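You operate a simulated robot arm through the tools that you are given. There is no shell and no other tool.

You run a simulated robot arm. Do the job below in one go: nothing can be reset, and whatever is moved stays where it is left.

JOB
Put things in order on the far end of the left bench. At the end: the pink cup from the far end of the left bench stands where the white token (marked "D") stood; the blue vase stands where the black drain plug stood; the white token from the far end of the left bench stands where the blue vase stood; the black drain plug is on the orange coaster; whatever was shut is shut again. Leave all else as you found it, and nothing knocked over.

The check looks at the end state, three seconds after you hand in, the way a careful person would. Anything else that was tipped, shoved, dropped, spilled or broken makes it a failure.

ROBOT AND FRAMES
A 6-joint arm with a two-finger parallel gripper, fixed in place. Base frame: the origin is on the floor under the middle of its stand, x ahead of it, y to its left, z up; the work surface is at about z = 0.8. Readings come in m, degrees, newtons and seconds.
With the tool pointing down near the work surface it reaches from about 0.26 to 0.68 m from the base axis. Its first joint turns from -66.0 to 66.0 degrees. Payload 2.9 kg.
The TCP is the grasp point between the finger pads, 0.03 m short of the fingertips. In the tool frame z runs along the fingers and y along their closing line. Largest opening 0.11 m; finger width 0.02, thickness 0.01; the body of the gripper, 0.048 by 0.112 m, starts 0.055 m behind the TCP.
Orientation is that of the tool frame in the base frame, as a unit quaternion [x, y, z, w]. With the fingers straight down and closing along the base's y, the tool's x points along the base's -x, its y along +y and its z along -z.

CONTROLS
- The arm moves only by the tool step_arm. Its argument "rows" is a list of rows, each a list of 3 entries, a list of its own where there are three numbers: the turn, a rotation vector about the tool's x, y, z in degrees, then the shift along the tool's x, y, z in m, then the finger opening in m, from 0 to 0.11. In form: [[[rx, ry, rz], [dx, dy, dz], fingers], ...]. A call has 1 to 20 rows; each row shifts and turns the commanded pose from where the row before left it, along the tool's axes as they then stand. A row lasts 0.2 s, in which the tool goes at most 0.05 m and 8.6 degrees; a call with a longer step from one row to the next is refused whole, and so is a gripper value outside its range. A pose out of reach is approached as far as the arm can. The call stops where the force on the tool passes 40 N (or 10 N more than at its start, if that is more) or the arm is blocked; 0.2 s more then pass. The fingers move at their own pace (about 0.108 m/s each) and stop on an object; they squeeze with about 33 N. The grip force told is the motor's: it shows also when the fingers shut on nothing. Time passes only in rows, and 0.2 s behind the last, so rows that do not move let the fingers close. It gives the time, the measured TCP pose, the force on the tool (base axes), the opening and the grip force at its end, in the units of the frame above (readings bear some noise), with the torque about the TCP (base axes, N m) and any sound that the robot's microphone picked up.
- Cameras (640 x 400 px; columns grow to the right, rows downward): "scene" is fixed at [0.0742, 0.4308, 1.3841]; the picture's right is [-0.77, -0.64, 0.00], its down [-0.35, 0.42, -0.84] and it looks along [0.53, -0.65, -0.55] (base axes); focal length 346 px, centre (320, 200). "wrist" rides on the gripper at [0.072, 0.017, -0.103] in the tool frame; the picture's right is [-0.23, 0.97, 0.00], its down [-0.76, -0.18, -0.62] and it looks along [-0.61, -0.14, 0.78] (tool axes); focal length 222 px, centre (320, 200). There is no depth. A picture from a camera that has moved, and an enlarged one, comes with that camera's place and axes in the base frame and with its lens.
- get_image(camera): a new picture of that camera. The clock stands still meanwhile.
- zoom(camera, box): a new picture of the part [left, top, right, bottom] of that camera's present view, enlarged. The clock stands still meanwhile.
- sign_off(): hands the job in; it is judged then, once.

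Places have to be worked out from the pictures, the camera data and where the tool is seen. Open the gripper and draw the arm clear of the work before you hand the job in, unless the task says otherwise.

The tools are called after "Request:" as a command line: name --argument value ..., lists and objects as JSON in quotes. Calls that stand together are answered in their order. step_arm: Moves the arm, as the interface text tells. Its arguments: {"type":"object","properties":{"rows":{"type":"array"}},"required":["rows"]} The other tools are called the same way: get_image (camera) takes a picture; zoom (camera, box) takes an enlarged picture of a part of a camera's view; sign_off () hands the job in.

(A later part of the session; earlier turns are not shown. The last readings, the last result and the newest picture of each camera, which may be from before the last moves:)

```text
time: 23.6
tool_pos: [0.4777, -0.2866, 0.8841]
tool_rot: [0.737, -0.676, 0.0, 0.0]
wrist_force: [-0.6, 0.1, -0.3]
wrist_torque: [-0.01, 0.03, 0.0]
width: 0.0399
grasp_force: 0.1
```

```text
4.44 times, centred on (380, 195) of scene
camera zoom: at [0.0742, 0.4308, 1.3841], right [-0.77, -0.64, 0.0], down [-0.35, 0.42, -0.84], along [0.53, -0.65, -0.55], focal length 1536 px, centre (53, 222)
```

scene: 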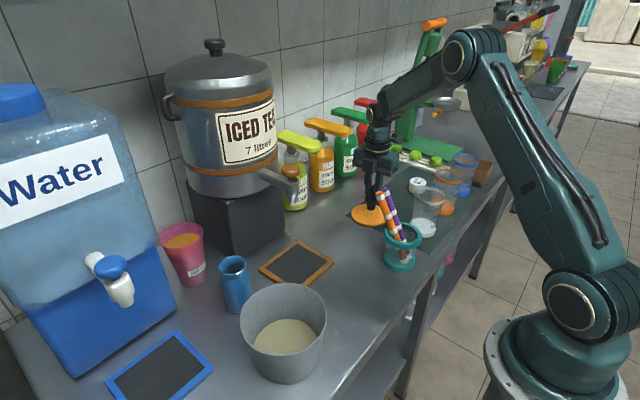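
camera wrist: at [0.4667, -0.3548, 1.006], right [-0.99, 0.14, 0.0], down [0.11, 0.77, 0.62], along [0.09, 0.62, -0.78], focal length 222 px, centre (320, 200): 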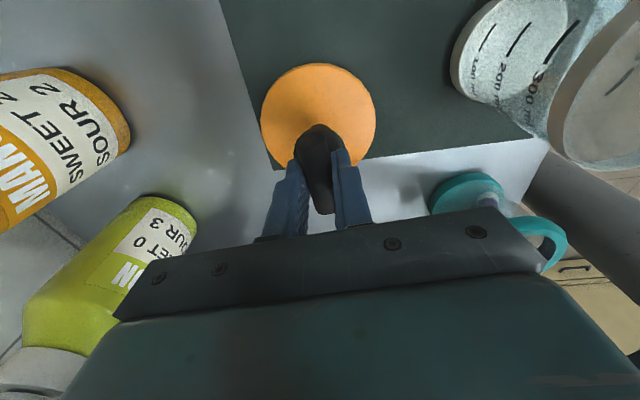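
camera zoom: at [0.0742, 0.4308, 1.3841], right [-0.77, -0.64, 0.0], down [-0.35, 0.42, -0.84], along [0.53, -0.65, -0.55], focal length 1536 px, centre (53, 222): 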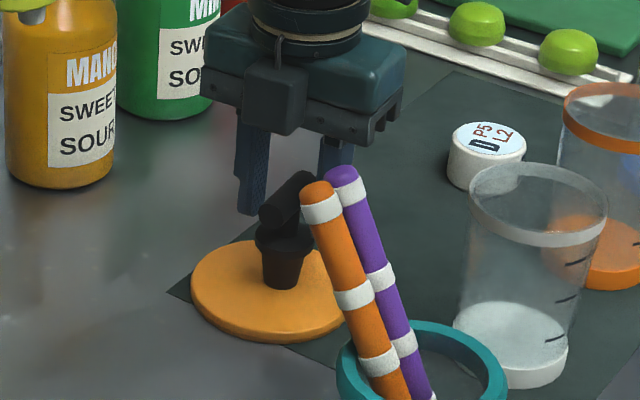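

The plug stands on the coaster. I'll rise straight up, then travel at z≈1.15 back toward the vase.

Request:
step_arm --rows '[[[0, 0, 0], [0, 0, -0.02], 0.04], [[0, 0, 0], [0, 0, -0.04], 0.04], [[0, 0, 0], [0, 0, -0.04], 0.04], [[0, 0, 0], [0, 0, -0.04], 0.04], [[0, 0, 0], [0, 0, -0.04], 0.04], [[0, 0, 0], [0, 0, -0.04], 0.04], [[0, 0, 0], [0, 0, -0.046], 0.04], [[0, 0, 0], [-0.0379, 0.0032, 0], 0.04], [[0, 0, 0], [-0.0379, 0.0032, 0], 0.04], [[0, 0, 0], [-0.0379, 0.0032, 0], 0.04], [[0, 0, 0], [-0.0379, 0.0032, 0], 0.04], [[0, 0, 0], [-0.0379, 0.0032, 0], 0.06], [[0, 0, 0], [-0.0379, 0.0032, 0], 0.08], [[0, 0, 0], [-0.0379, 0.0032, 0], 0.09], [[0, 0, 0], [-0.0379, 0.0032, 0], 0.09], [[0, 0, 0], [-0.0379, 0.0032, 0], 0.09], [[0, 0, 0], [-0.0379, 0.0032, 0], 0.09], [[0, 0, 0], [-0.0379, 0.0032, 0], 0.09], [[0, 0, 0], [-0.0379, 0.0032, 0], 0.09], [[0, 0, 0], [0, 0, 0], 0.09]]'

Request:
get_image --camera "scene"

Request:
get_image --camera "wrist"

```text
time: 27.8
tool_pos: [0.3982, 0.1604, 1.1518]
tool_rot: [0.737, -0.676, 0.0, 0.001]
wrist_force: [-0.6, -0.1, 0.2]
wrist_torque: [0.0, -0.02, 0.01]
width: 0.0903
grasp_force: 0.0
```

```text
taken
```

scene: 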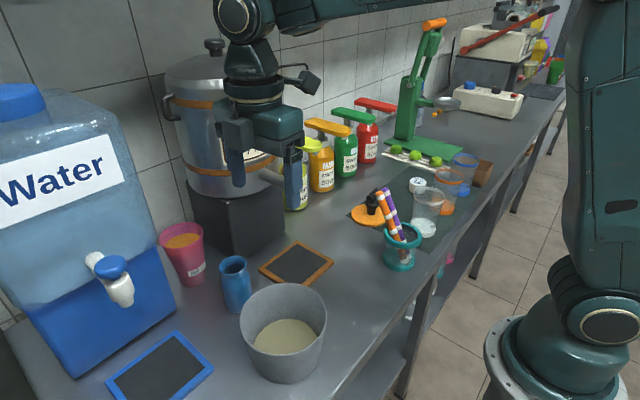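

```text
taken
camera wrist: at [0.3872, 0.0895, 1.2539], right [-0.99, 0.14, 0.0], down [0.11, 0.77, 0.62], along [0.09, 0.62, -0.78], focal length 222 px, centre (320, 200)
```

wrist: 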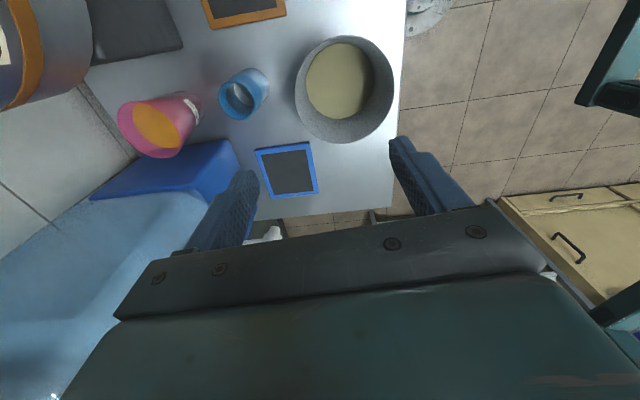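

This view from the -y side shows the vase, cup, stand and water dispenser well. I'll zoom to measure them.

Request:
zoom --camera "wrist" --box '[200, 50, 300, 130]'

Request:
zoom --camera "wrist" --box '[80, 40, 260, 210]'

```text
5.00 times, centred on (250, 90) of wrist
camera zoom: at [0.3872, 0.0895, 1.2539], right [-0.99, 0.14, 0.0], down [0.11, 0.77, 0.62], along [0.09, 0.62, -0.78], focal length 1111 px, centre (670, 750)
```

zoom: 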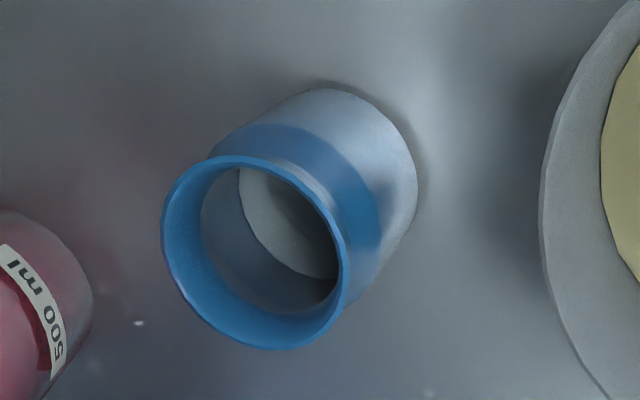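

```text
2.35 times, centred on (170, 125) of wrist
camera zoom: at [0.3872, 0.0895, 1.2539], right [-0.99, 0.14, 0.0], down [0.11, 0.77, 0.62], along [0.09, 0.62, -0.78], focal length 523 px, centre (673, 376)
```

zoom: 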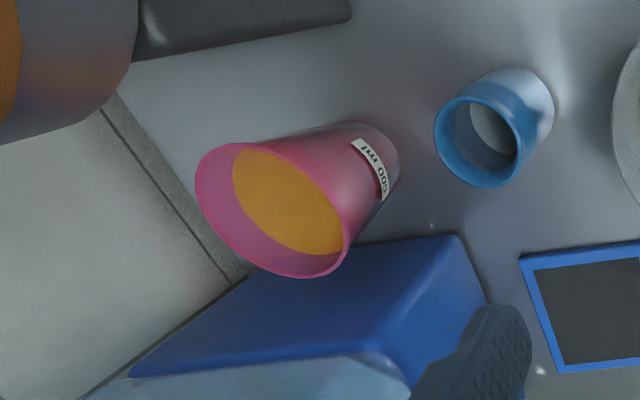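

From two views: vase axis ≈ (0.517, 0.160) with rim z≈0.92; cup axis ≈ (0.659, 0.179) with rim z≈0.924; dispenser side at y≈0.258. I'll turn the tool back to the straight orientation above the bucket for picking the vase.

Request:
step_arm --rows '[[[0, 0, 8.5], [0, 0, 0], 0.09], [[0, 0, 8.5], [0, 0, 0], 0.09], [[0, 0, 8.5], [0, 0, 0], 0.09], [[0, 0, 8.5], [0, 0, 0], 0.09], [[0, 0, 8.5], [0, 0, 0], 0.09], [[0, 0, 8.5], [0, 0, 0], 0.09], [[0, 0, 8.5], [0, 0, 0], 0.09], [[0, 0, 8.5], [0, 0, 0], 0.09], [[0, 0, 8.5], [0, 0, 0], 0.09], [[0, 0, 8.5], [0, 0, 0], 0.09], [[0, 0, 8.5], [0, 0, 0], 0.09], [[0, 0, 1.5], [0, 0, 0], 0.09], [[0, 0, 0], [0, 0, 0], 0.09]]'

Request:
get_image --camera "wrist"

Request:
zoom --camera "wrist" --box '[240, 60, 440, 200]'

```text
time: 30.6
tool_pos: [0.3992, 0.1646, 1.1489]
tool_rot: [0.0, 1.0, 0.0, 0.001]
wrist_force: [0.4, -1.1, -0.2]
wrist_torque: [-0.02, 0.02, -0.03]
width: 0.0901
grasp_force: 0.2
```

```text
taken
camera wrist: at [0.3261, 0.1822, 1.2523], right [0.23, 0.97, 0.0], down [0.76, -0.18, 0.62], along [0.61, -0.14, -0.78], focal length 222 px, centre (320, 200)
```

wrist: 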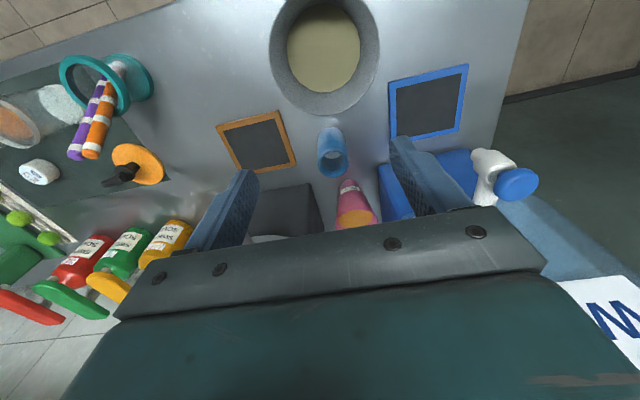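

```text
2.86 times, centred on (340, 130) of wrist
camera zoom: at [0.3261, 0.1822, 1.2523], right [0.23, 0.97, 0.0], down [0.76, -0.18, 0.62], along [0.61, -0.14, -0.78], focal length 635 px, centre (263, 400)
```

zoom: 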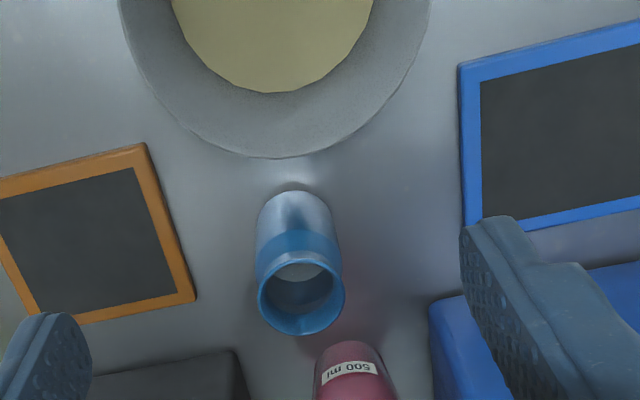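

The vase axis refines to about (0.516, 0.1605), rim z≈0.914. I'll move over it and lower partway to z≈0.97.

Request:
step_arm --rows '[[[0, 0, 0], [-0.04, -0.001, 0], 0.09], [[0, 0, 0], [-0.04, -0.001, 0], 0.09], [[0, 0, 0], [-0.037, -0.002, 0], 0.09], [[0, 0, 0], [0, 0, 0.04], 0.09], [[0, 0, 0], [0, 0, 0.04], 0.09], [[0, 0, 0], [0, 0, 0.04], 0.09], [[0, 0, 0], [0, 0, 0.04], 0.09], [[0, 0, 0], [0, 0, 0.02], 0.09], [[0, 0, 0], [0, 0, 0], 0.09]]'

Request:
get_image --camera "wrist"

Request:
get_image --camera "scene"

```text
time: 32.6
tool_pos: [0.5179, 0.1596, 0.9696]
tool_rot: [0.0, 1.0, 0.001, 0.001]
wrist_force: [-0.6, 0.2, 0.6]
wrist_torque: [-0.03, 0.0, 0.0]
width: 0.0902
grasp_force: 0.0
```

```text
taken
camera wrist: at [0.4446, 0.1775, 1.0723], right [0.23, 0.97, 0.0], down [0.76, -0.18, 0.62], along [0.61, -0.14, -0.78], focal length 222 px, centre (320, 200)
```

wrist: 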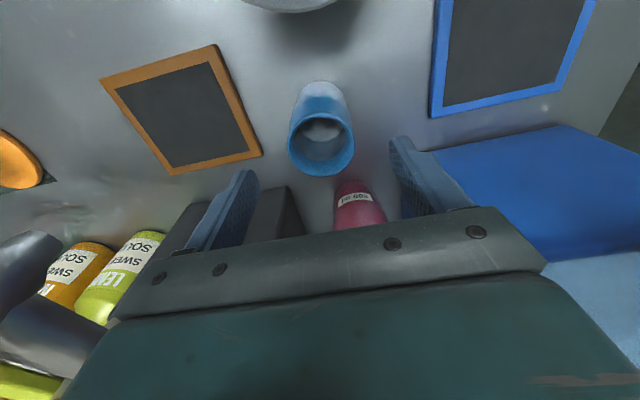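

```text
taken
```

scene: 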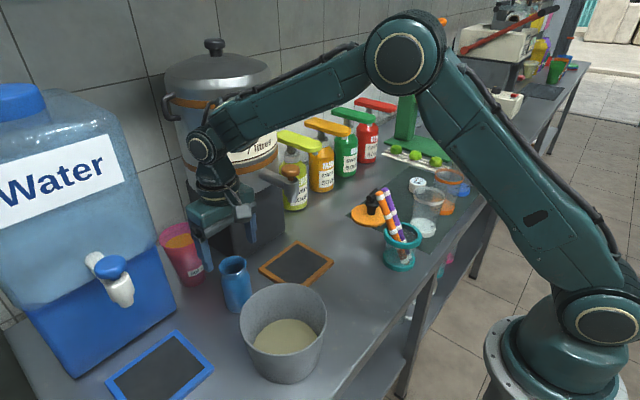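

The rim projects to about (0.515, 0.162), within 3 mm of the tool. I'll correct and lower around the vase to z≈0.873.

Request:
step_arm --rows '[[[0, 0, 0], [0.0025, 0.002, 0], 0.09], [[0, 0, 0], [0, 0, 0.03], 0.09], [[0, 0, 0], [0, 0, 0.03], 0.09], [[0, 0, 0], [0, 0, 0.02], 0.09], [[0, 0, 0], [0, 0, 0.0165], 0.09], [[0, 0, 0], [0, 0, 0], 0.09]]'

Request:
zoom --camera "wrist" --box '[200, 90, 460, 250]'

Request:
zoom --camera "scene" --box '[150, 180, 300, 330]'

```text
time: 34.0
tool_pos: [0.5156, 0.1623, 0.8738]
tool_rot: [0.0, 1.0, 0.0, 0.0]
wrist_force: [0.2, -0.3, -0.9]
wrist_torque: [0.0, 0.0, 0.0]
width: 0.0901
grasp_force: 0.1
```

```text
2.46 times, centred on (330, 170) of wrist
camera zoom: at [0.4416, 0.1802, 0.976], right [0.23, 0.97, 0.0], down [0.76, -0.18, 0.62], along [0.61, -0.14, -0.78], focal length 547 px, centre (295, 274)
```

zoom: 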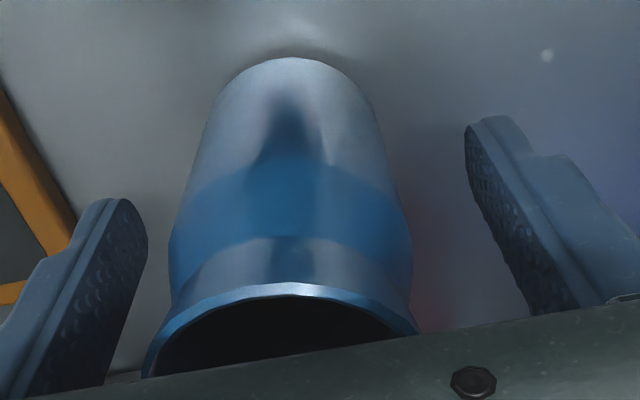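

```text
2.67 times, centred on (225, 255) of scene
camera zoom: at [0.0742, 0.4308, 1.3841], right [-0.77, -0.64, 0.0], down [-0.35, 0.42, -0.84], along [0.53, -0.65, -0.55], focal length 921 px, centre (573, 53)
```

zoom: 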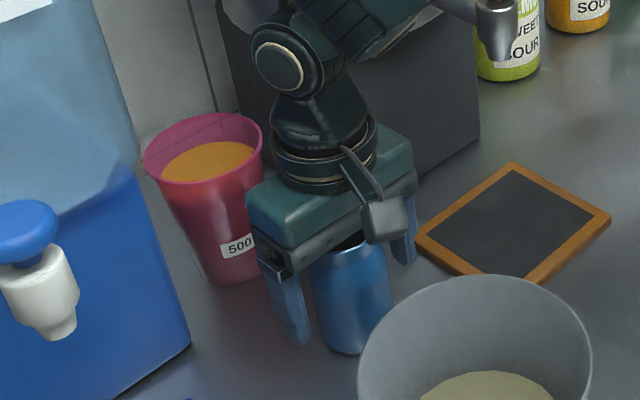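

The vase is centred between the pads with no contact. Closing.

Request:
step_arm --rows '[[[0, 0, 0], [0, 0, 0], 0.03], [[0, 0, 0], [0, 0, 0], 0.03], [[0, 0, 0], [0, 0, 0], 0.03], [[0, 0, 0], [0, 0, 0], 0.03]]'

Request:
zoom --camera "wrist" --box '[200, 90, 460, 250]'

```text
time: 35.0
tool_pos: [0.5153, 0.1609, 0.8726]
tool_rot: [0.0, 1.0, 0.0, 0.0]
wrist_force: [0.0, -1.0, 1.7]
wrist_torque: [-0.02, -0.01, -0.01]
width: 0.0579
grasp_force: 33.0
```

```text
2.46 times, centred on (330, 170) of wrist
camera zoom: at [0.4417, 0.1801, 0.9762], right [0.23, 0.97, 0.0], down [0.76, -0.18, 0.62], along [0.61, -0.14, -0.78], focal length 547 px, centre (295, 274)
```

zoom: 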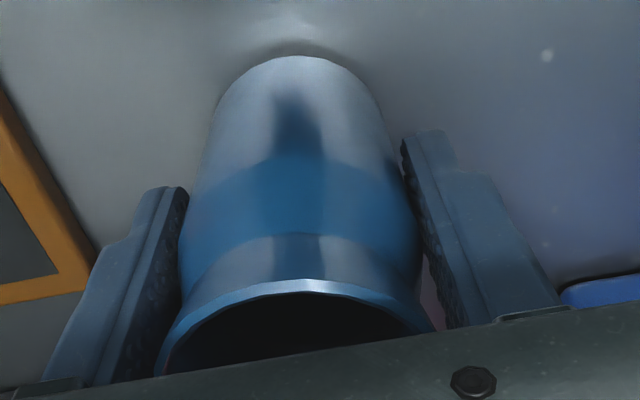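

The vase is held at 0.058 m width. I'll lift it slowly to z≈1.05 and carry it to the plug's old spot.

Request:
step_arm --rows '[[[0, 0, 0], [0, 0, -0.01], 0.03], [[0, 0, 0], [0, 0, -0.02], 0.03], [[0, 0, 0], [0, 0, -0.03], 0.03], [[0, 0, 0], [0, 0, -0.04], 0.03], [[0, 0, 0], [0, 0, -0.04], 0.03], [[0, 0, 0], [0, 0, -0.03], 0.03], [[0, 0, 0], [0, 0, -0.01], 0.03], [[0, 0, 0], [0, 0, 0], 0.03]]'

Request:
get_image --camera "scene"

Request:
get_image --camera "wrist"

```text
time: 36.8
tool_pos: [0.5134, 0.1615, 1.052]
tool_rot: [0.0, 1.0, 0.0, -0.001]
wrist_force: [0.4, 0.2, -4.2]
wrist_torque: [-0.02, 0.03, 0.0]
width: 0.0579
grasp_force: 33.0
```

```text
taken
```

scene: 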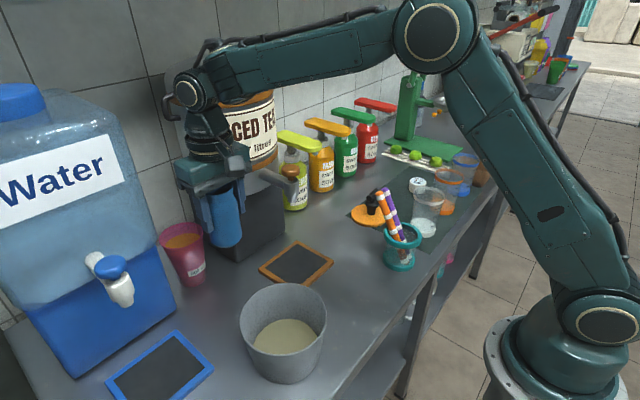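

```text
taken
camera wrist: at [0.441, 0.1801, 1.1543], right [0.23, 0.97, 0.0], down [0.76, -0.18, 0.62], along [0.61, -0.14, -0.78], focal length 222 px, centre (320, 200)
```

wrist: 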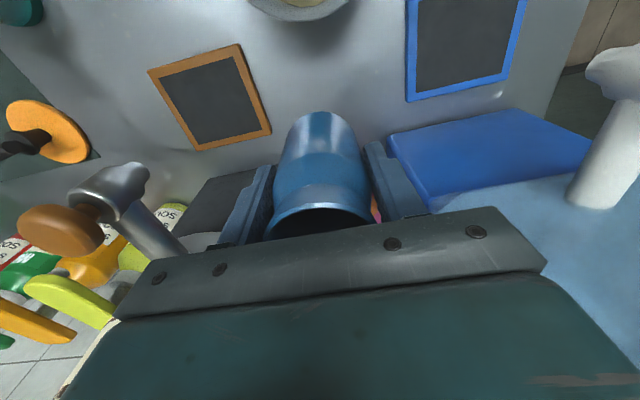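

The vase hangs upright (about 4 N). I'll draw it back away from the tap first, then across to the plug's old spot at (0.3405, 0.0405).

Request:
step_arm --rows '[[[0, 0, 0], [0.03, 0, 0], 0.03], [[0, 0, 0], [0.03, 0, 0], 0.03], [[0, 0, 0], [0.03, 0, 0], 0.03], [[0, 0, 0], [0.0215, -0.0304, 0], 0.03], [[0, 0, 0], [0.0215, -0.0304, 0], 0.03], [[0, 0, 0], [0.0215, -0.0304, 0], 0.03], [[0, 0, 0], [0.0215, -0.0304, 0], 0.03], [[0, 0, 0], [0, 0, 0], 0.03], [[0, 0, 0], [0, 0, 0], 0.03]]'

Request:
get_image --camera "scene"

Request:
get_image --camera "wrist"

```text
time: 38.8
tool_pos: [0.339, 0.0416, 1.0539]
tool_rot: [-0.001, 1.0, 0.0, 0.0]
wrist_force: [0.1, -0.3, -3.9]
wrist_torque: [-0.01, 0.04, 0.0]
width: 0.0576
grasp_force: 32.6
```

```text
taken
```

scene: 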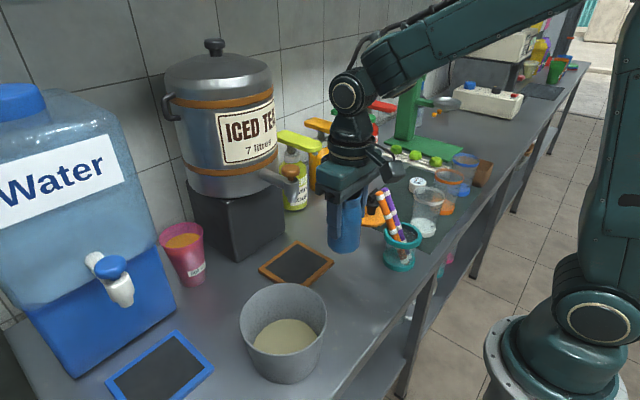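

```text
taken
camera wrist: at [0.2654, 0.0597, 1.1564], right [0.23, 0.97, 0.0], down [0.76, -0.18, 0.62], along [0.61, -0.14, -0.78], focal length 222 px, centre (320, 200)
```

wrist: 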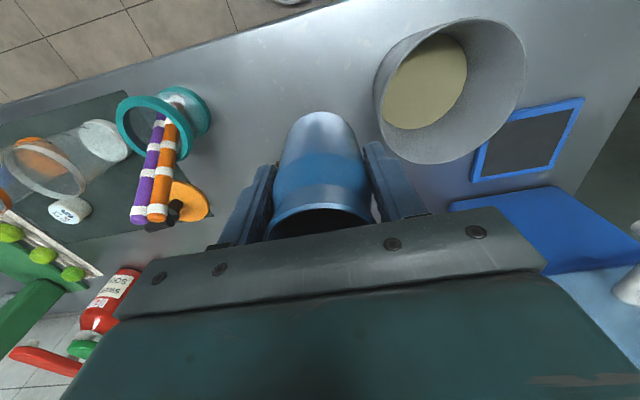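

It's over the old plug spot. I'll lower to just above the bench, checking the gap to the bucket.

Request:
step_arm --rows '[[[0, 0, 0], [0, -0.0012, 0.03], 0.03], [[0, 0, 0], [0, 0, 0.04], 0.03], [[0, 0, 0], [0, 0, 0.04], 0.03], [[0, 0, 0], [0, 0, 0.03], 0.03], [[0, 0, 0], [0, 0, 0.02], 0.03], [[0, 0, 0], [0, 0, 0.01], 0.03], [[0, 0, 0], [0, 0, 0], 0.03]]'

Request:
get_image --camera "wrist"

Request:
zoom --camera "scene" --box '[260, 200, 420, 340]'

```text
time: 40.4
tool_pos: [0.3362, 0.0401, 0.8817]
tool_rot: [0.0, 1.0, 0.0, 0.0]
wrist_force: [0.8, 0.0, -4.3]
wrist_torque: [-0.01, -0.01, 0.0]
width: 0.0577
grasp_force: 32.9
```

```text
taken
camera wrist: at [0.2638, 0.0577, 0.9846], right [0.23, 0.97, 0.0], down [0.76, -0.18, 0.62], along [0.61, -0.14, -0.78], focal length 222 px, centre (320, 200)
```

wrist: 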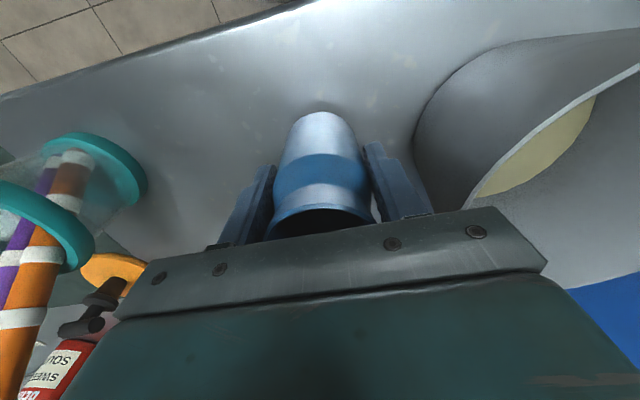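

```text
2.86 times, centred on (340, 270) of scene
camera zoom: at [0.0742, 0.4308, 1.3841], right [-0.77, -0.64, 0.0], down [-0.35, 0.42, -0.84], along [0.53, -0.65, -0.55], focal length 987 px, centre (263, 0)
```

zoom: 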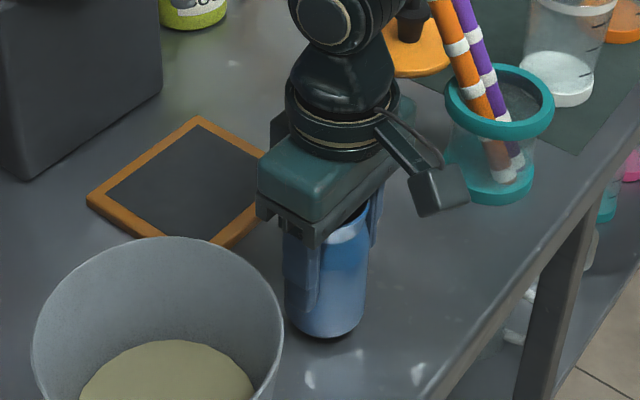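

The vase is about 8 mm above the bench and clear of the bucket. Lowering the last bit to contact.

Request:
step_arm --rows '[[[0, 0, 0], [-0.0015, 0.0005, 0.004], 0.03], [[0, 0, 0], [0, 0, 0.003], 0.03], [[0, 0, 0], [0, 0, 0.0015], 0.03], [[0, 0, 0], [0, 0, 0], 0.03]]'

```text
time: 41.4
tool_pos: [0.3389, 0.0408, 0.8745]
tool_rot: [0.0, 1.0, 0.0, 0.0]
wrist_force: [-0.6, -0.5, -3.9]
wrist_torque: [0.02, 0.0, 0.01]
width: 0.0576
grasp_force: 33.0
```

Still carrying the full weight, so not down yet; a millimetre or two more.

Request:
step_arm --rows '[[[0, 0, 0], [0, 0, 0.001], 0.03], [[0, 0, 0], [0, 0, 0.001], 0.03], [[0, 0, 0], [0, 0, 0], 0.03]]'

```text
time: 42.2
tool_pos: [0.3399, 0.0395, 0.8731]
tool_rot: [0.001, 1.0, 0.0, 0.001]
wrist_force: [-7.2, -0.2, 22.0]
wrist_torque: [-0.03, 0.15, 0.0]
width: 0.058
grasp_force: 33.0
```

Contact reached (22 N). I'll ease off slightly and release.

Request:
step_arm --rows '[[[0, 0, 0], [0, 0, -0.0008], 0.03], [[0, 0, 0], [0, 0, 0], 0.03], [[0, 0, 0], [0, 0, 0], 0.075], [[0, 0, 0], [0, 0, 0], 0.08], [[0, 0, 0], [0, 0, 0], 0.08]]'

Request:
get_image --camera "wrist"

Request:
zoom --camera "scene" --box '[260, 200, 420, 340]'

```text
time: 43.4
tool_pos: [0.3399, 0.0385, 0.8724]
tool_rot: [0.0, 1.0, 0.001, 0.0]
wrist_force: [-0.2, -1.0, -0.6]
wrist_torque: [-0.01, 0.0, -0.01]
width: 0.08
grasp_force: 0.0
```

```text
taken
camera wrist: at [0.2664, 0.0573, 0.9759], right [0.23, 0.97, 0.0], down [0.76, -0.18, 0.62], along [0.61, -0.14, -0.78], focal length 222 px, centre (320, 200)
```

wrist: 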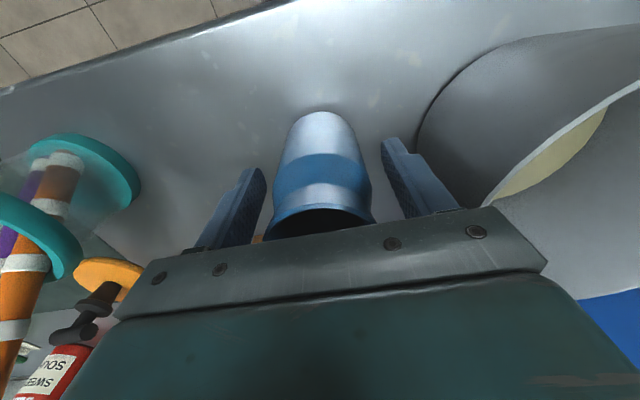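

```text
2.86 times, centred on (340, 270) of scene
camera zoom: at [0.0742, 0.4308, 1.3841], right [-0.77, -0.64, 0.0], down [-0.35, 0.42, -0.84], along [0.53, -0.65, -0.55], focal length 987 px, centre (263, 0)
```

zoom: 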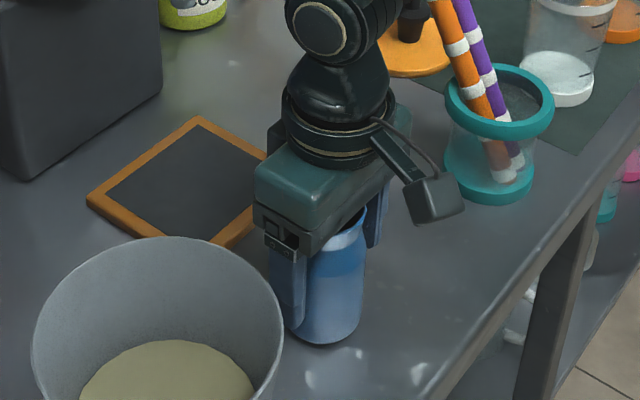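

The vase stands upright in the plug's old spot. I'll rise straight off it and turn the tool by -95° while high, ready for the token.

Request:
step_arm --rows '[[[0, 0, 0], [0, 0, -0.02], 0.08], [[0, 0, 0], [0, 0, -0.03], 0.08], [[0, 0, 0], [0, 0, -0.04], 0.08], [[0, 0, 0], [0, 0, -0.04], 0.08], [[0, 0, 0], [0, 0, -0.05], 0.08], [[0, 0, 0], [0, 0, -0.05], 0.08], [[0, 0, -8.5], [0, 0, 0], 0.08], [[0, 0, -8.5], [0, 0, 0], 0.08], [[0, 0, -8.5], [0, 0, 0], 0.08], [[0, 0, -8.5], [0, 0, 0], 0.08], [[0, 0, -8.5], [0, 0, 0], 0.08], [[0, 0, -8.5], [0, 0, 0], 0.08], [[0, 0, -8.5], [0, 0, 0], 0.08], [[0, 0, -8.5], [0, 0, 0], 0.08], [[0, 0, -8.5], [0, 0, 0], 0.08], [[0, 0, -8.5], [0, 0, 0], 0.08], [[0, 0, -5.0], [0, 0, 0], 0.08], [[0, 0, 0], [0, 0, 0], 0.08]]'

Request:
get_image --camera "scene"

Request:
get_image --camera "wrist"

```text
time: 47.2
tool_pos: [0.3392, 0.0397, 1.104]
tool_rot: [0.708, -0.707, 0.0, 0.0]
wrist_force: [1.2, -0.1, 0.4]
wrist_torque: [-0.02, 0.0, -0.01]
width: 0.0801
grasp_force: 0.0
```

```text
taken
```

scene: 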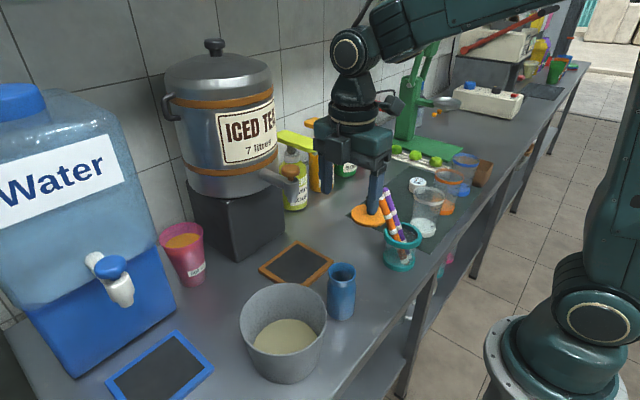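

```text
taken
camera wrist: at [0.3223, -0.0322, 1.2059], right [-0.97, 0.23, 0.0], down [0.18, 0.76, 0.62], along [0.14, 0.61, -0.78], focal length 222 px, centre (320, 200)
```

wrist: 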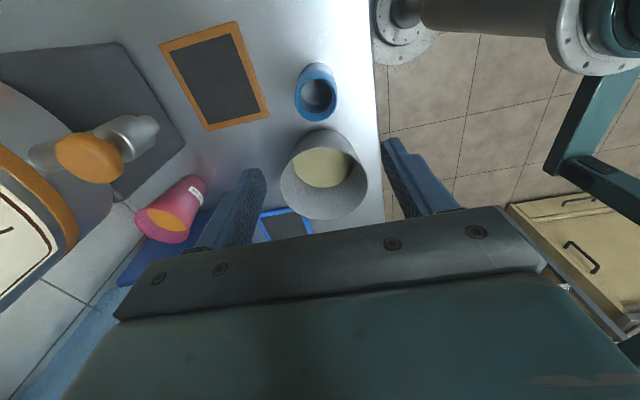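

The vase is standing well. I'll travel at z≈1.10 to above the token near (0.4435, -0.513).

Request:
step_arm --rows '[[[0, 0, 0], [0.0425, -0.008, 0], 0.08], [[0, 0, 0], [0.0425, -0.008, 0], 0.08], [[0, 0, 0], [0.0425, -0.008, 0], 0.08], [[0, 0, 0], [0.0425, -0.008, 0], 0.08], [[0, 0, 0], [0.0425, -0.008, 0], 0.08], [[0, 0, 0], [0.0425, -0.008, 0], 0.08], [[0, 0, 0], [0.0425, -0.008, 0], 0.08], [[0, 0, 0], [0.0425, -0.008, 0], 0.08], [[0, 0, 0], [0.0425, -0.008, 0], 0.08], [[0, 0, 0], [0.0425, -0.008, 0], 0.08], [[0, 0, 0], [0.0425, -0.008, 0], 0.08], [[0, 0, 0], [0.0425, -0.008, 0], 0.08], [[0, 0, 0], [0.0425, -0.008, 0], 0.08], [[0, 0, 0], [0, 0, 0], 0.08], [[0, 0, 0], [0, 0, 0], 0.08]]'

Request:
get_image --camera "scene"

Request:
get_image --camera "wrist"

```text
time: 50.4
tool_pos: [0.4316, -0.4714, 1.0968]
tool_rot: [0.708, -0.707, 0.001, -0.001]
wrist_force: [0.3, 1.0, 0.5]
wrist_torque: [-0.01, 0.02, -0.01]
width: 0.08
grasp_force: 0.0
out of reach, approached as far as the arm can: row 12, 13
```

```text
taken
```

scene: 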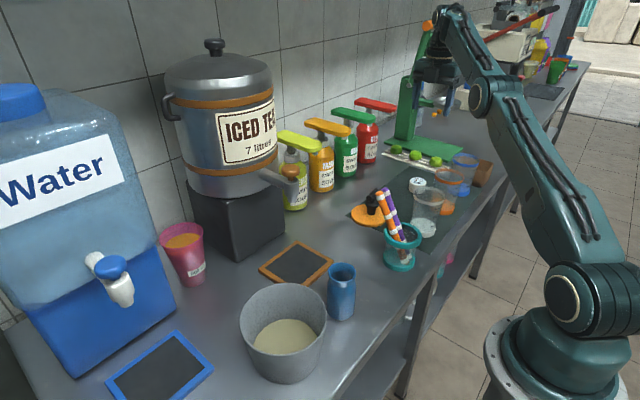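

```text
taken
camera wrist: at [0.414, -0.5431, 1.1997], right [-0.97, 0.23, 0.0], down [0.18, 0.76, 0.62], along [0.14, 0.61, -0.78], focal length 222 px, centre (320, 200)
```

wrist: 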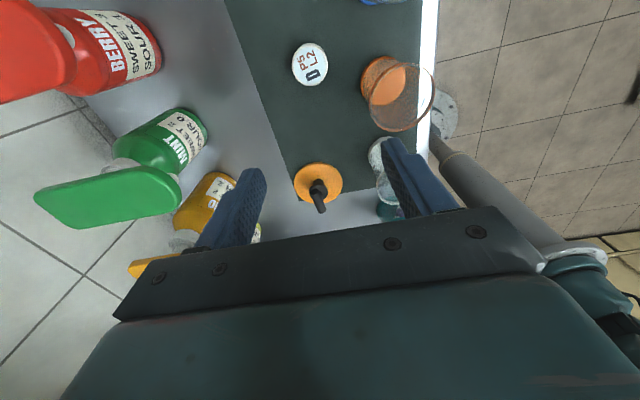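

At this height the arm tops out at about 0.64 m radius, so I'll come down to gain reach. First I'll measure the token from this view.

Request:
zoom --camera "wrist" --box '[270, 30, 350, 100]'

Request:
zoom --camera "wrist" --box '[220, 0, 460, 150]'

Request:
zoom --camera "scene" --box '[380, 10, 500, 220]'

```text
5.71 times, centred on (310, 65) of wrist
camera zoom: at [0.414, -0.5431, 1.1997], right [-0.97, 0.23, 0.0], down [0.18, 0.76, 0.62], along [0.14, 0.61, -0.78], focal length 1269 px, centre (377, 971)
```

zoom: 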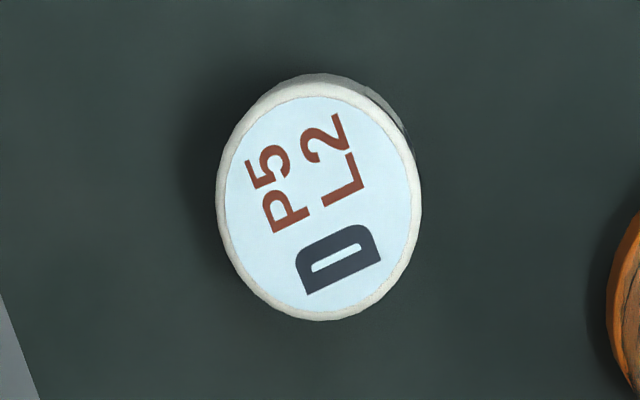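

```text
2.67 times, centred on (340, 75) of wrist
camera zoom: at [0.414, -0.5431, 1.1997], right [-0.97, 0.23, 0.0], down [0.18, 0.76, 0.62], along [0.14, 0.61, -0.78], focal length 592 px, centre (267, 533)
```

zoom: 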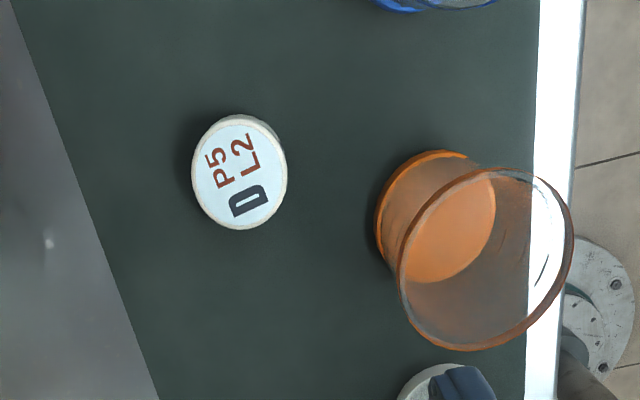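

```text
1.90 times, centred on (440, 115) of scene
camera zoom: at [0.0742, 0.4307, 1.3841], right [-0.77, -0.64, 0.0], down [-0.35, 0.42, -0.84], along [0.53, -0.65, -0.55], focal length 658 px, centre (91, 362)
```

zoom: 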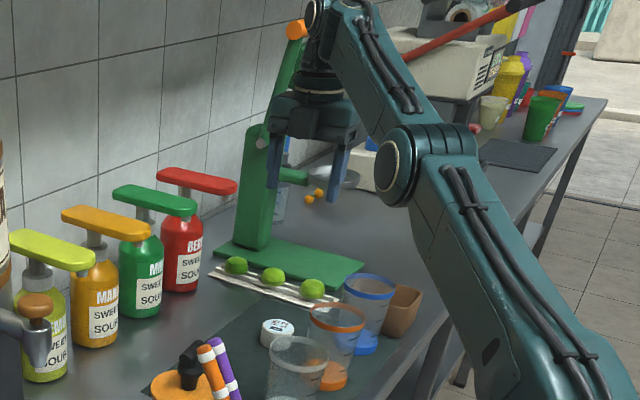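

From this nearly overhead view the token is at about (0.440, -0.498). I'll come down 0.08 m and see where the tool settles.

Request:
step_arm --rows '[[[0, 0, 0], [0, 0, 0.04], 0.08], [[0, 0, 0], [0, 0, 0.04], 0.08], [[0, 0, 0], [0, 0, 0], 0.08]]'

Request:
get_image --camera "wrist"

```text
time: 51.2
tool_pos: [0.4332, -0.4721, 1.0169]
tool_rot: [-0.707, 0.708, 0.0, 0.0]
wrist_force: [-0.3, 0.3, -0.3]
wrist_torque: [0.0, 0.0, 0.0]
width: 0.0798
grasp_force: 0.0
```

```text
taken
camera wrist: at [0.4154, -0.5429, 1.1198], right [-0.97, 0.23, 0.0], down [0.18, 0.76, 0.62], along [0.14, 0.61, -0.78], focal length 222 px, centre (320, 200)
```

wrist: 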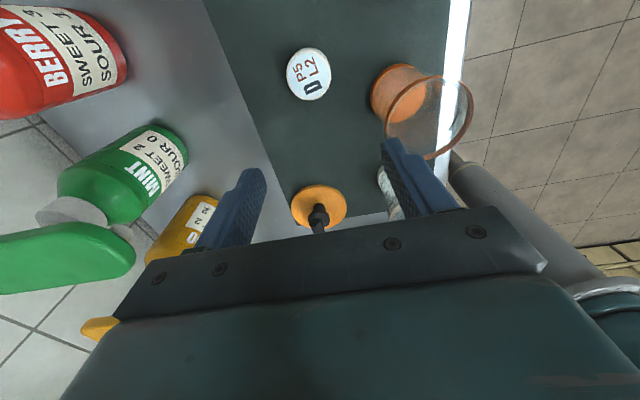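

Token reads (0.440, -0.4995) again. I'll shift over it while coming down to z≈0.94.

Request:
step_arm --rows '[[[0, 0, 0], [0, 0, 0.03], 0.08], [[0, 0, 0], [0.015, -0.0033, 0.025], 0.08], [[0, 0, 0], [0.015, -0.0033, 0.025], 0.08], [[0, 0, 0], [0, 0, 0], 0.08], [[0, 0, 0], [0, 0, 0], 0.08]]'

Request:
get_image --camera "wrist"

Request:
zoom --camera "scene" --box '[360, 80, 500, 220]'

```text
time: 52.4
tool_pos: [0.4389, -0.5037, 0.9392]
tool_rot: [-0.707, 0.707, 0.0, 0.0]
wrist_force: [0.7, 0.1, 0.1]
wrist_torque: [0.01, -0.03, -0.01]
width: 0.0801
grasp_force: 0.0
```

```text
taken
camera wrist: at [0.4205, -0.5743, 1.0421], right [-0.97, 0.23, 0.0], down [0.18, 0.76, 0.62], along [0.14, 0.61, -0.78], focal length 222 px, centre (320, 200)
```

wrist: 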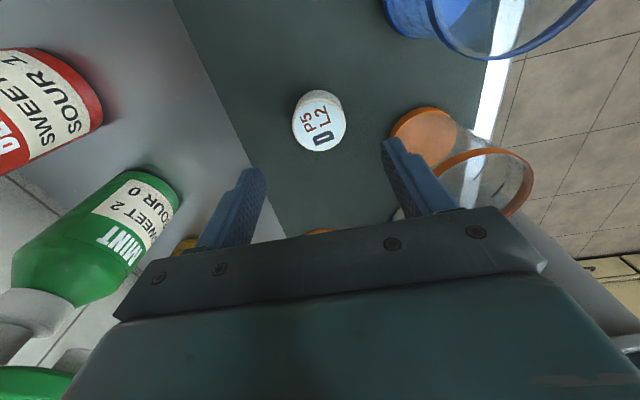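

```text
2.86 times, centred on (430, 150) of scene
camera zoom: at [0.0742, 0.4307, 1.3841], right [-0.77, -0.64, 0.0], down [-0.35, 0.42, -0.84], along [0.53, -0.65, -0.55], focal length 987 px, centre (6, 343)
```

zoom: 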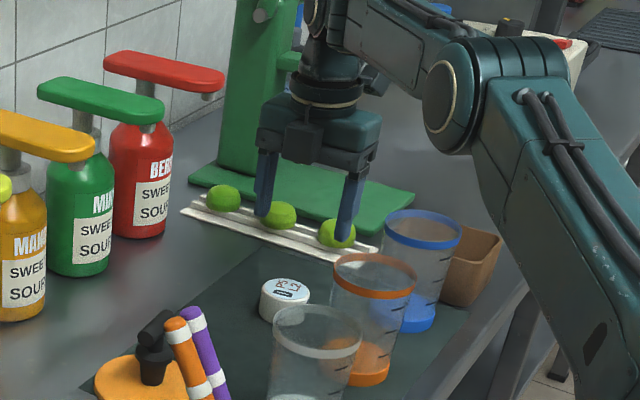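

The token is at (0.4395, -0.499), nearly under the tool. I'll lower around it, keeping the fingers narrow enough to clear the orange measuring cup.

Request:
step_arm --rows '[[[0, 0, 0], [-0.002, -0.001, 0.03], 0.074], [[0, 0, 0], [0, 0, 0.03], 0.074], [[0, 0, 0], [0, 0, 0.02], 0.074], [[0, 0, 0], [0, 0, 0.015], 0.074], [[0, 0, 0], [0, 0, 0], 0.074]]'

Request:
get_image --camera "wrist"

Request:
zoom --camera "scene" --box '[370, 110, 480, 220]'

```text
time: 53.6
tool_pos: [0.4388, -0.5011, 0.8417]
tool_rot: [0.708, -0.707, 0.0, 0.0]
wrist_force: [-0.3, 0.3, 0.6]
wrist_torque: [0.0, -0.03, -0.01]
width: 0.0743
grasp_force: 0.0
```

```text
taken
camera wrist: at [0.4205, -0.5731, 0.9454], right [-0.97, 0.23, 0.0], down [0.18, 0.76, 0.62], along [0.14, 0.61, -0.78], focal length 222 px, centre (320, 200)
```

wrist: 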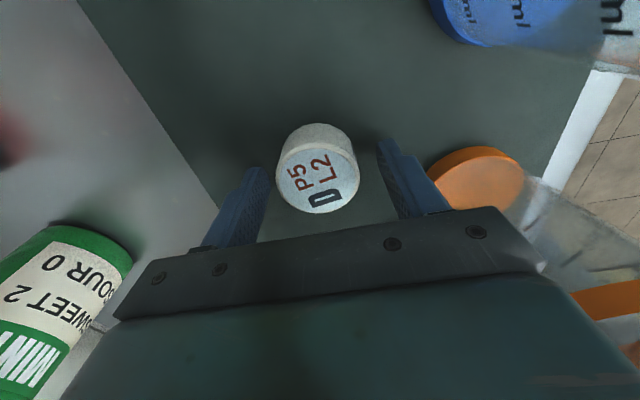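

```text
3.64 times, centred on (425, 165) of scene
camera zoom: at [0.0742, 0.4308, 1.3841], right [-0.77, -0.64, 0.0], down [-0.35, 0.42, -0.84], along [0.53, -0.65, -0.55], focal length 1256 px, centre (-62, 327)
```

zoom: 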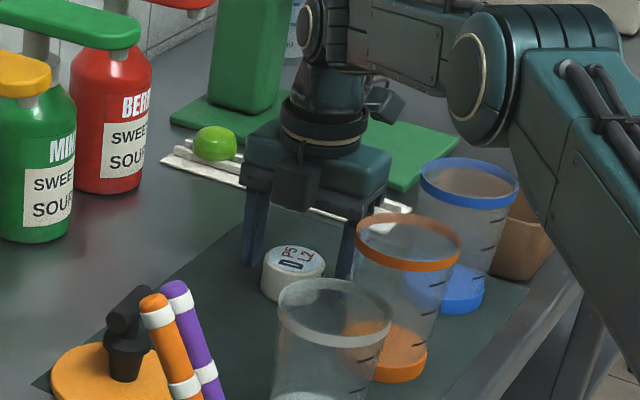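

The token sits between the pads. A final 5 mm down and close on it.

Request:
step_arm --rows '[[[0, 0, 0], [-0.002, -0.0005, 0.003], 0.074], [[0, 0, 0], [0, 0, 0.0025], 0.074], [[0, 0, 0], [0, 0, 0], 0.074], [[0, 0, 0], [0, 0, 0], 0.03], [[0, 0, 0], [0, 0, 0], 0.03], [[0, 0, 0], [0, 0, 0], 0.03]]'

Request:
get_image --camera "wrist"

```text
time: 55.0
tool_pos: [0.4393, -0.4987, 0.8365]
tool_rot: [-0.707, 0.707, 0.0, 0.0]
wrist_force: [-0.1, -0.5, 1.0]
wrist_torque: [-0.02, -0.04, 0.02]
width: 0.0497
grasp_force: 33.2
```

```text
taken
camera wrist: at [0.4213, -0.5705, 0.9402], right [-0.97, 0.23, 0.0], down [0.18, 0.76, 0.62], along [0.14, 0.61, -0.78], focal length 222 px, centre (320, 200)
```

wrist: 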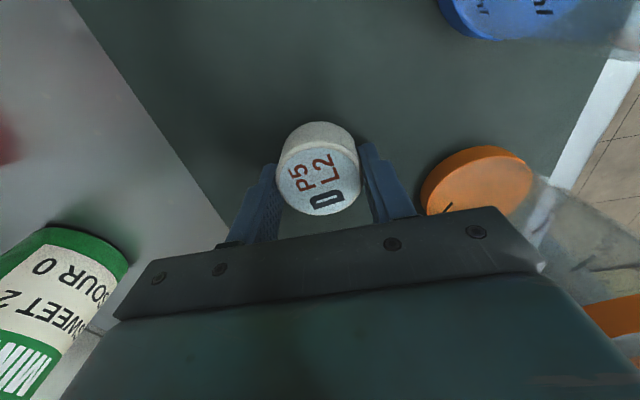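

Token held (0.05 m wide); its old spot is (0.4395, -0.497). I'll lift it gently and move inward while rising, clear of the cups.

Request:
step_arm --rows '[[[0, 0, 0], [0, 0, -0.01], 0.03], [[0, 0, 0], [0, 0, -0.02], 0.03], [[0, 0, 0], [0, 0, -0.03], 0.03], [[0, 0, 0], [0, 0, -0.03], 0.03], [[0, 0, 0], [0, 0, -0.03], 0.03], [[0, 0, 0], [-0.03, 0.004, -0.02], 0.03], [[0, 0, 0], [-0.03, 0.004, -0.02], 0.03], [[0, 0, 0], [-0.03, 0.004, -0.02], 0.03], [[0, 0, 0], [-0.03, 0.004, -0.02], 0.03], [[0, 0, 0], [-0.03, 0.004, -0.02], 0.03], [[0, 0, 0], [0, 0, 0], 0.03]]'

Request:
get_image --camera "wrist"

Request:
get_image --camera "scene"

```text
time: 57.4
tool_pos: [0.4196, -0.3483, 1.0575]
tool_rot: [-0.707, 0.707, 0.001, 0.0]
wrist_force: [-0.3, 0.1, 0.1]
wrist_torque: [-0.02, -0.02, 0.01]
width: 0.05
grasp_force: 32.7
```

```text
taken
camera wrist: at [0.4015, -0.4197, 1.1601], right [-0.97, 0.23, 0.0], down [0.18, 0.76, 0.62], along [0.14, 0.61, -0.78], focal length 222 px, centre (320, 200)
```

wrist: 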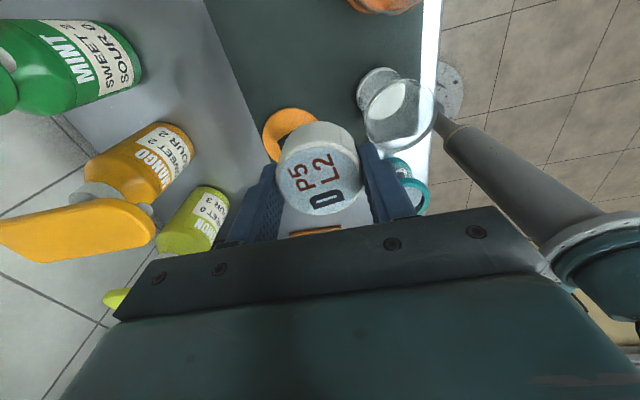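

```text
taken
```

scene: 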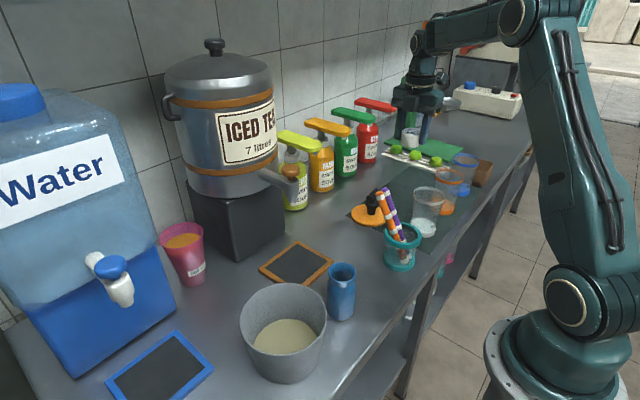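

The token is secure. I'll carry it high (z≈1.13) across to the vase's old place, passing inside the urn tap.

Request:
step_arm --rows '[[[0, 0, 0], [-0.045, 0.004, -0.012], 0.03], [[0, 0, 0], [-0.045, 0.004, -0.012], 0.03], [[0, 0, 0], [-0.045, 0.004, -0.012], 0.03], [[0, 0, 0], [-0.045, 0.004, -0.012], 0.03], [[0, 0, 0], [-0.045, 0.004, -0.012], 0.03], [[0, 0, 0], [-0.045, 0.004, -0.012], 0.03], [[0, 0, 0], [-0.0475, 0, 0], 0.03], [[0, 0, 0], [-0.0475, 0, 0], 0.03], [[0, 0, 0], [-0.0475, 0, 0], 0.03], [[0, 0, 0], [-0.0475, 0, 0], 0.03], [[0, 0, 0], [-0.0475, 0, 0], 0.03], [[0, 0, 0], [0, -0.04, 0], 0.03], [[0, 0, 0], [0, -0.04, 0], 0.03], [[0, 0, 0], [0, -0.04, 0], 0.03], [[0, 0, 0], [0, 0, 0], 0.03], [[0, 0, 0], [0, 0, 0], 0.03]]'

Request:
get_image --camera "wrist"

Request:
get_image --camera "scene"

```text
time: 60.8
tool_pos: [0.5165, 0.1578, 1.1304]
tool_rot: [-0.707, 0.707, 0.0, 0.0]
wrist_force: [-0.1, -0.8, 0.1]
wrist_torque: [-0.03, 0.04, 0.01]
width: 0.0499
grasp_force: 32.7
```

```text
taken
camera wrist: at [0.4981, 0.0853, 1.2333], right [-0.97, 0.23, 0.0], down [0.18, 0.76, 0.62], along [0.14, 0.61, -0.78], focal length 222 px, centre (320, 200)
```

wrist: 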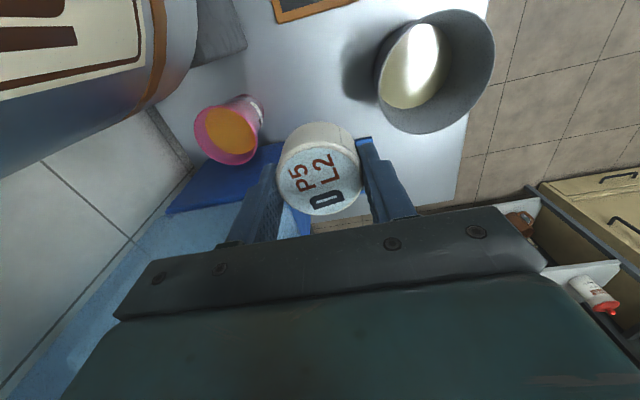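

```text
taken
```

scene: 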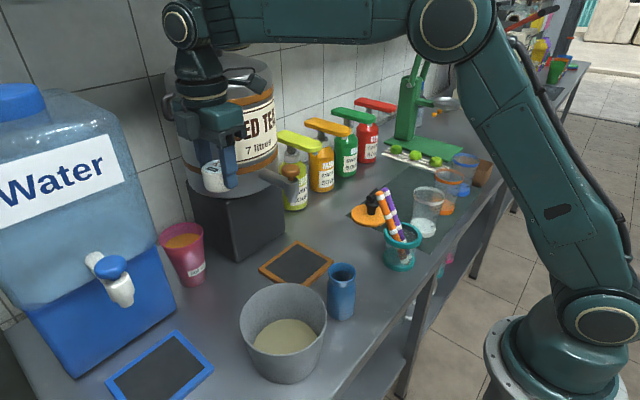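

The token is above (0.516, 0.159). I'll lower toward the bench, stopping just above it.

Request:
step_arm --rows '[[[0, 0, 0], [-0.001, -0.001, 0.04], 0.03], [[0, 0, 0], [0, 0, 0.04], 0.03], [[0, 0, 0], [0, 0, 0.04], 0.03], [[0, 0, 0], [0, 0, 0.04], 0.03], [[0, 0, 0], [0, 0, 0.04], 0.03], [[0, 0, 0], [0, 0, 0.04], 0.03], [[0, 0, 0], [0, 0, 0.03], 0.03], [[0, 0, 0], [0, 0, 0.014], 0.03], [[0, 0, 0], [0, 0, 0], 0.03]]'

Request:
get_image --camera "wrist"

Request:
zoom --camera "scene" --box '[140, 170, 300, 330]'

```text
time: 62.8
tool_pos: [0.5168, 0.1591, 0.8451]
tool_rot: [0.708, -0.707, 0.001, 0.0]
wrist_force: [0.0, -0.2, -0.5]
wrist_torque: [0.02, -0.02, 0.03]
width: 0.05
grasp_force: 32.6
```

```text
taken
camera wrist: at [0.4998, 0.0873, 0.948], right [-0.97, 0.23, 0.0], down [0.18, 0.76, 0.62], along [0.14, 0.61, -0.78], focal length 222 px, centre (320, 200)
```

wrist: 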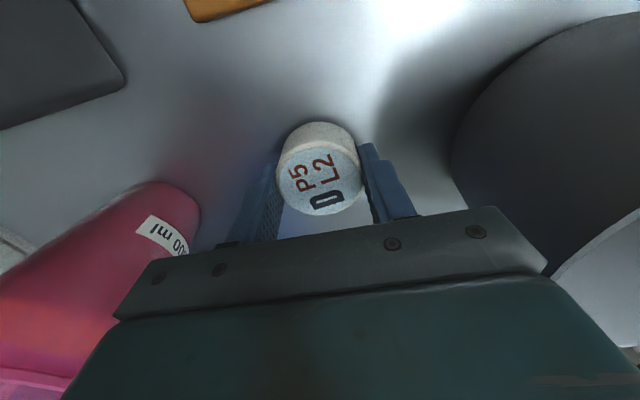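

```text
2.50 times, centred on (220, 250) of scene
camera zoom: at [0.0742, 0.4308, 1.3841], right [-0.77, -0.64, 0.0], down [-0.35, 0.42, -0.84], along [0.53, -0.65, -0.55], focal length 864 px, centre (570, 75)
```

zoom: 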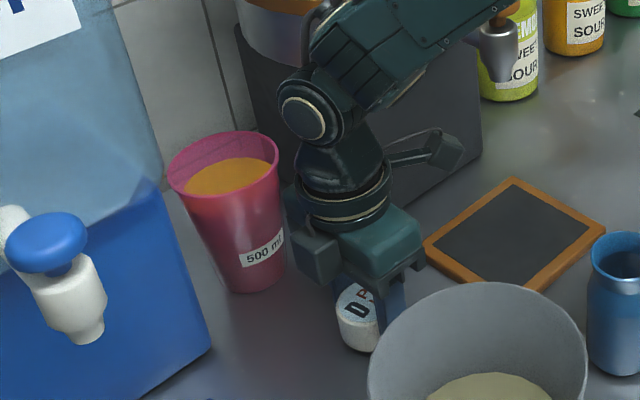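

The token is over (0.5175, 0.161), about 8 mm above the bench. Lowering to contact.

Request:
step_arm --rows '[[[0, 0, 0], [0, 0, 0.004], 0.03], [[0, 0, 0], [0, 0, 0.003], 0.03], [[0, 0, 0], [0, 0, 0.001], 0.03], [[0, 0, 0], [0, 0, 0], 0.03]]'

```text
time: 63.8
tool_pos: [0.5166, 0.16, 0.8372]
tool_rot: [-0.707, 0.707, 0.0, 0.0]
wrist_force: [0.4, -0.4, -0.5]
wrist_torque: [-0.03, 0.01, -0.04]
width: 0.05
grasp_force: 33.4
```

No contact yet; another millimetre or two.

Request:
step_arm --rows '[[[0, 0, 0], [0, 0, 0.001], 0.03], [[0, 0, 0], [0, 0, 0.0007], 0.03], [[0, 0, 0], [0, 0, 0], 0.03]]'

```text
time: 64.6
tool_pos: [0.5176, 0.1589, 0.8376]
tool_rot: [0.707, -0.707, 0.001, 0.0]
wrist_force: [-2.5, -0.9, 12.0]
wrist_torque: [-0.09, 0.12, 0.0]
width: 0.0498
grasp_force: 32.9
```

Contact (12 N). Releasing the token.

Request:
step_arm --rows '[[[0, 0, 0], [0, 0, -0.0004], 0.03], [[0, 0, 0], [0, 0, 0], 0.06], [[0, 0, 0], [0, 0, 0], 0.07], [[0, 0, 0], [0, 0, 0], 0.07]]'

Request:
get_image --camera "wrist"

```text
time: 65.6
tool_pos: [0.5167, 0.1586, 0.8363]
tool_rot: [0.708, -0.707, 0.0, 0.0]
wrist_force: [0.6, -0.1, 0.6]
wrist_torque: [0.03, 0.02, -0.01]
width: 0.07
grasp_force: 0.0
```

```text
taken
camera wrist: at [0.499, 0.0875, 0.9394], right [-0.97, 0.23, 0.0], down [0.18, 0.76, 0.62], along [0.14, 0.61, -0.78], focal length 222 px, centre (320, 200)
```

wrist: 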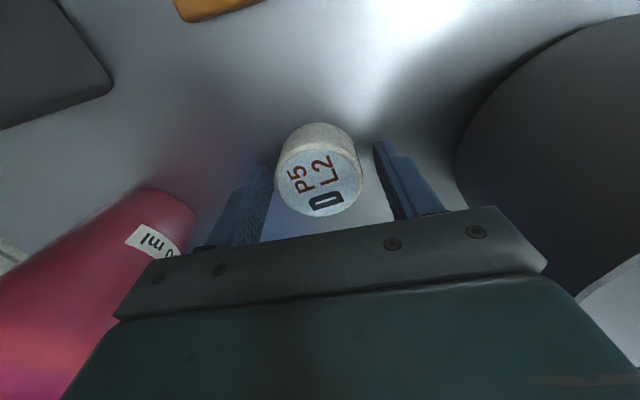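

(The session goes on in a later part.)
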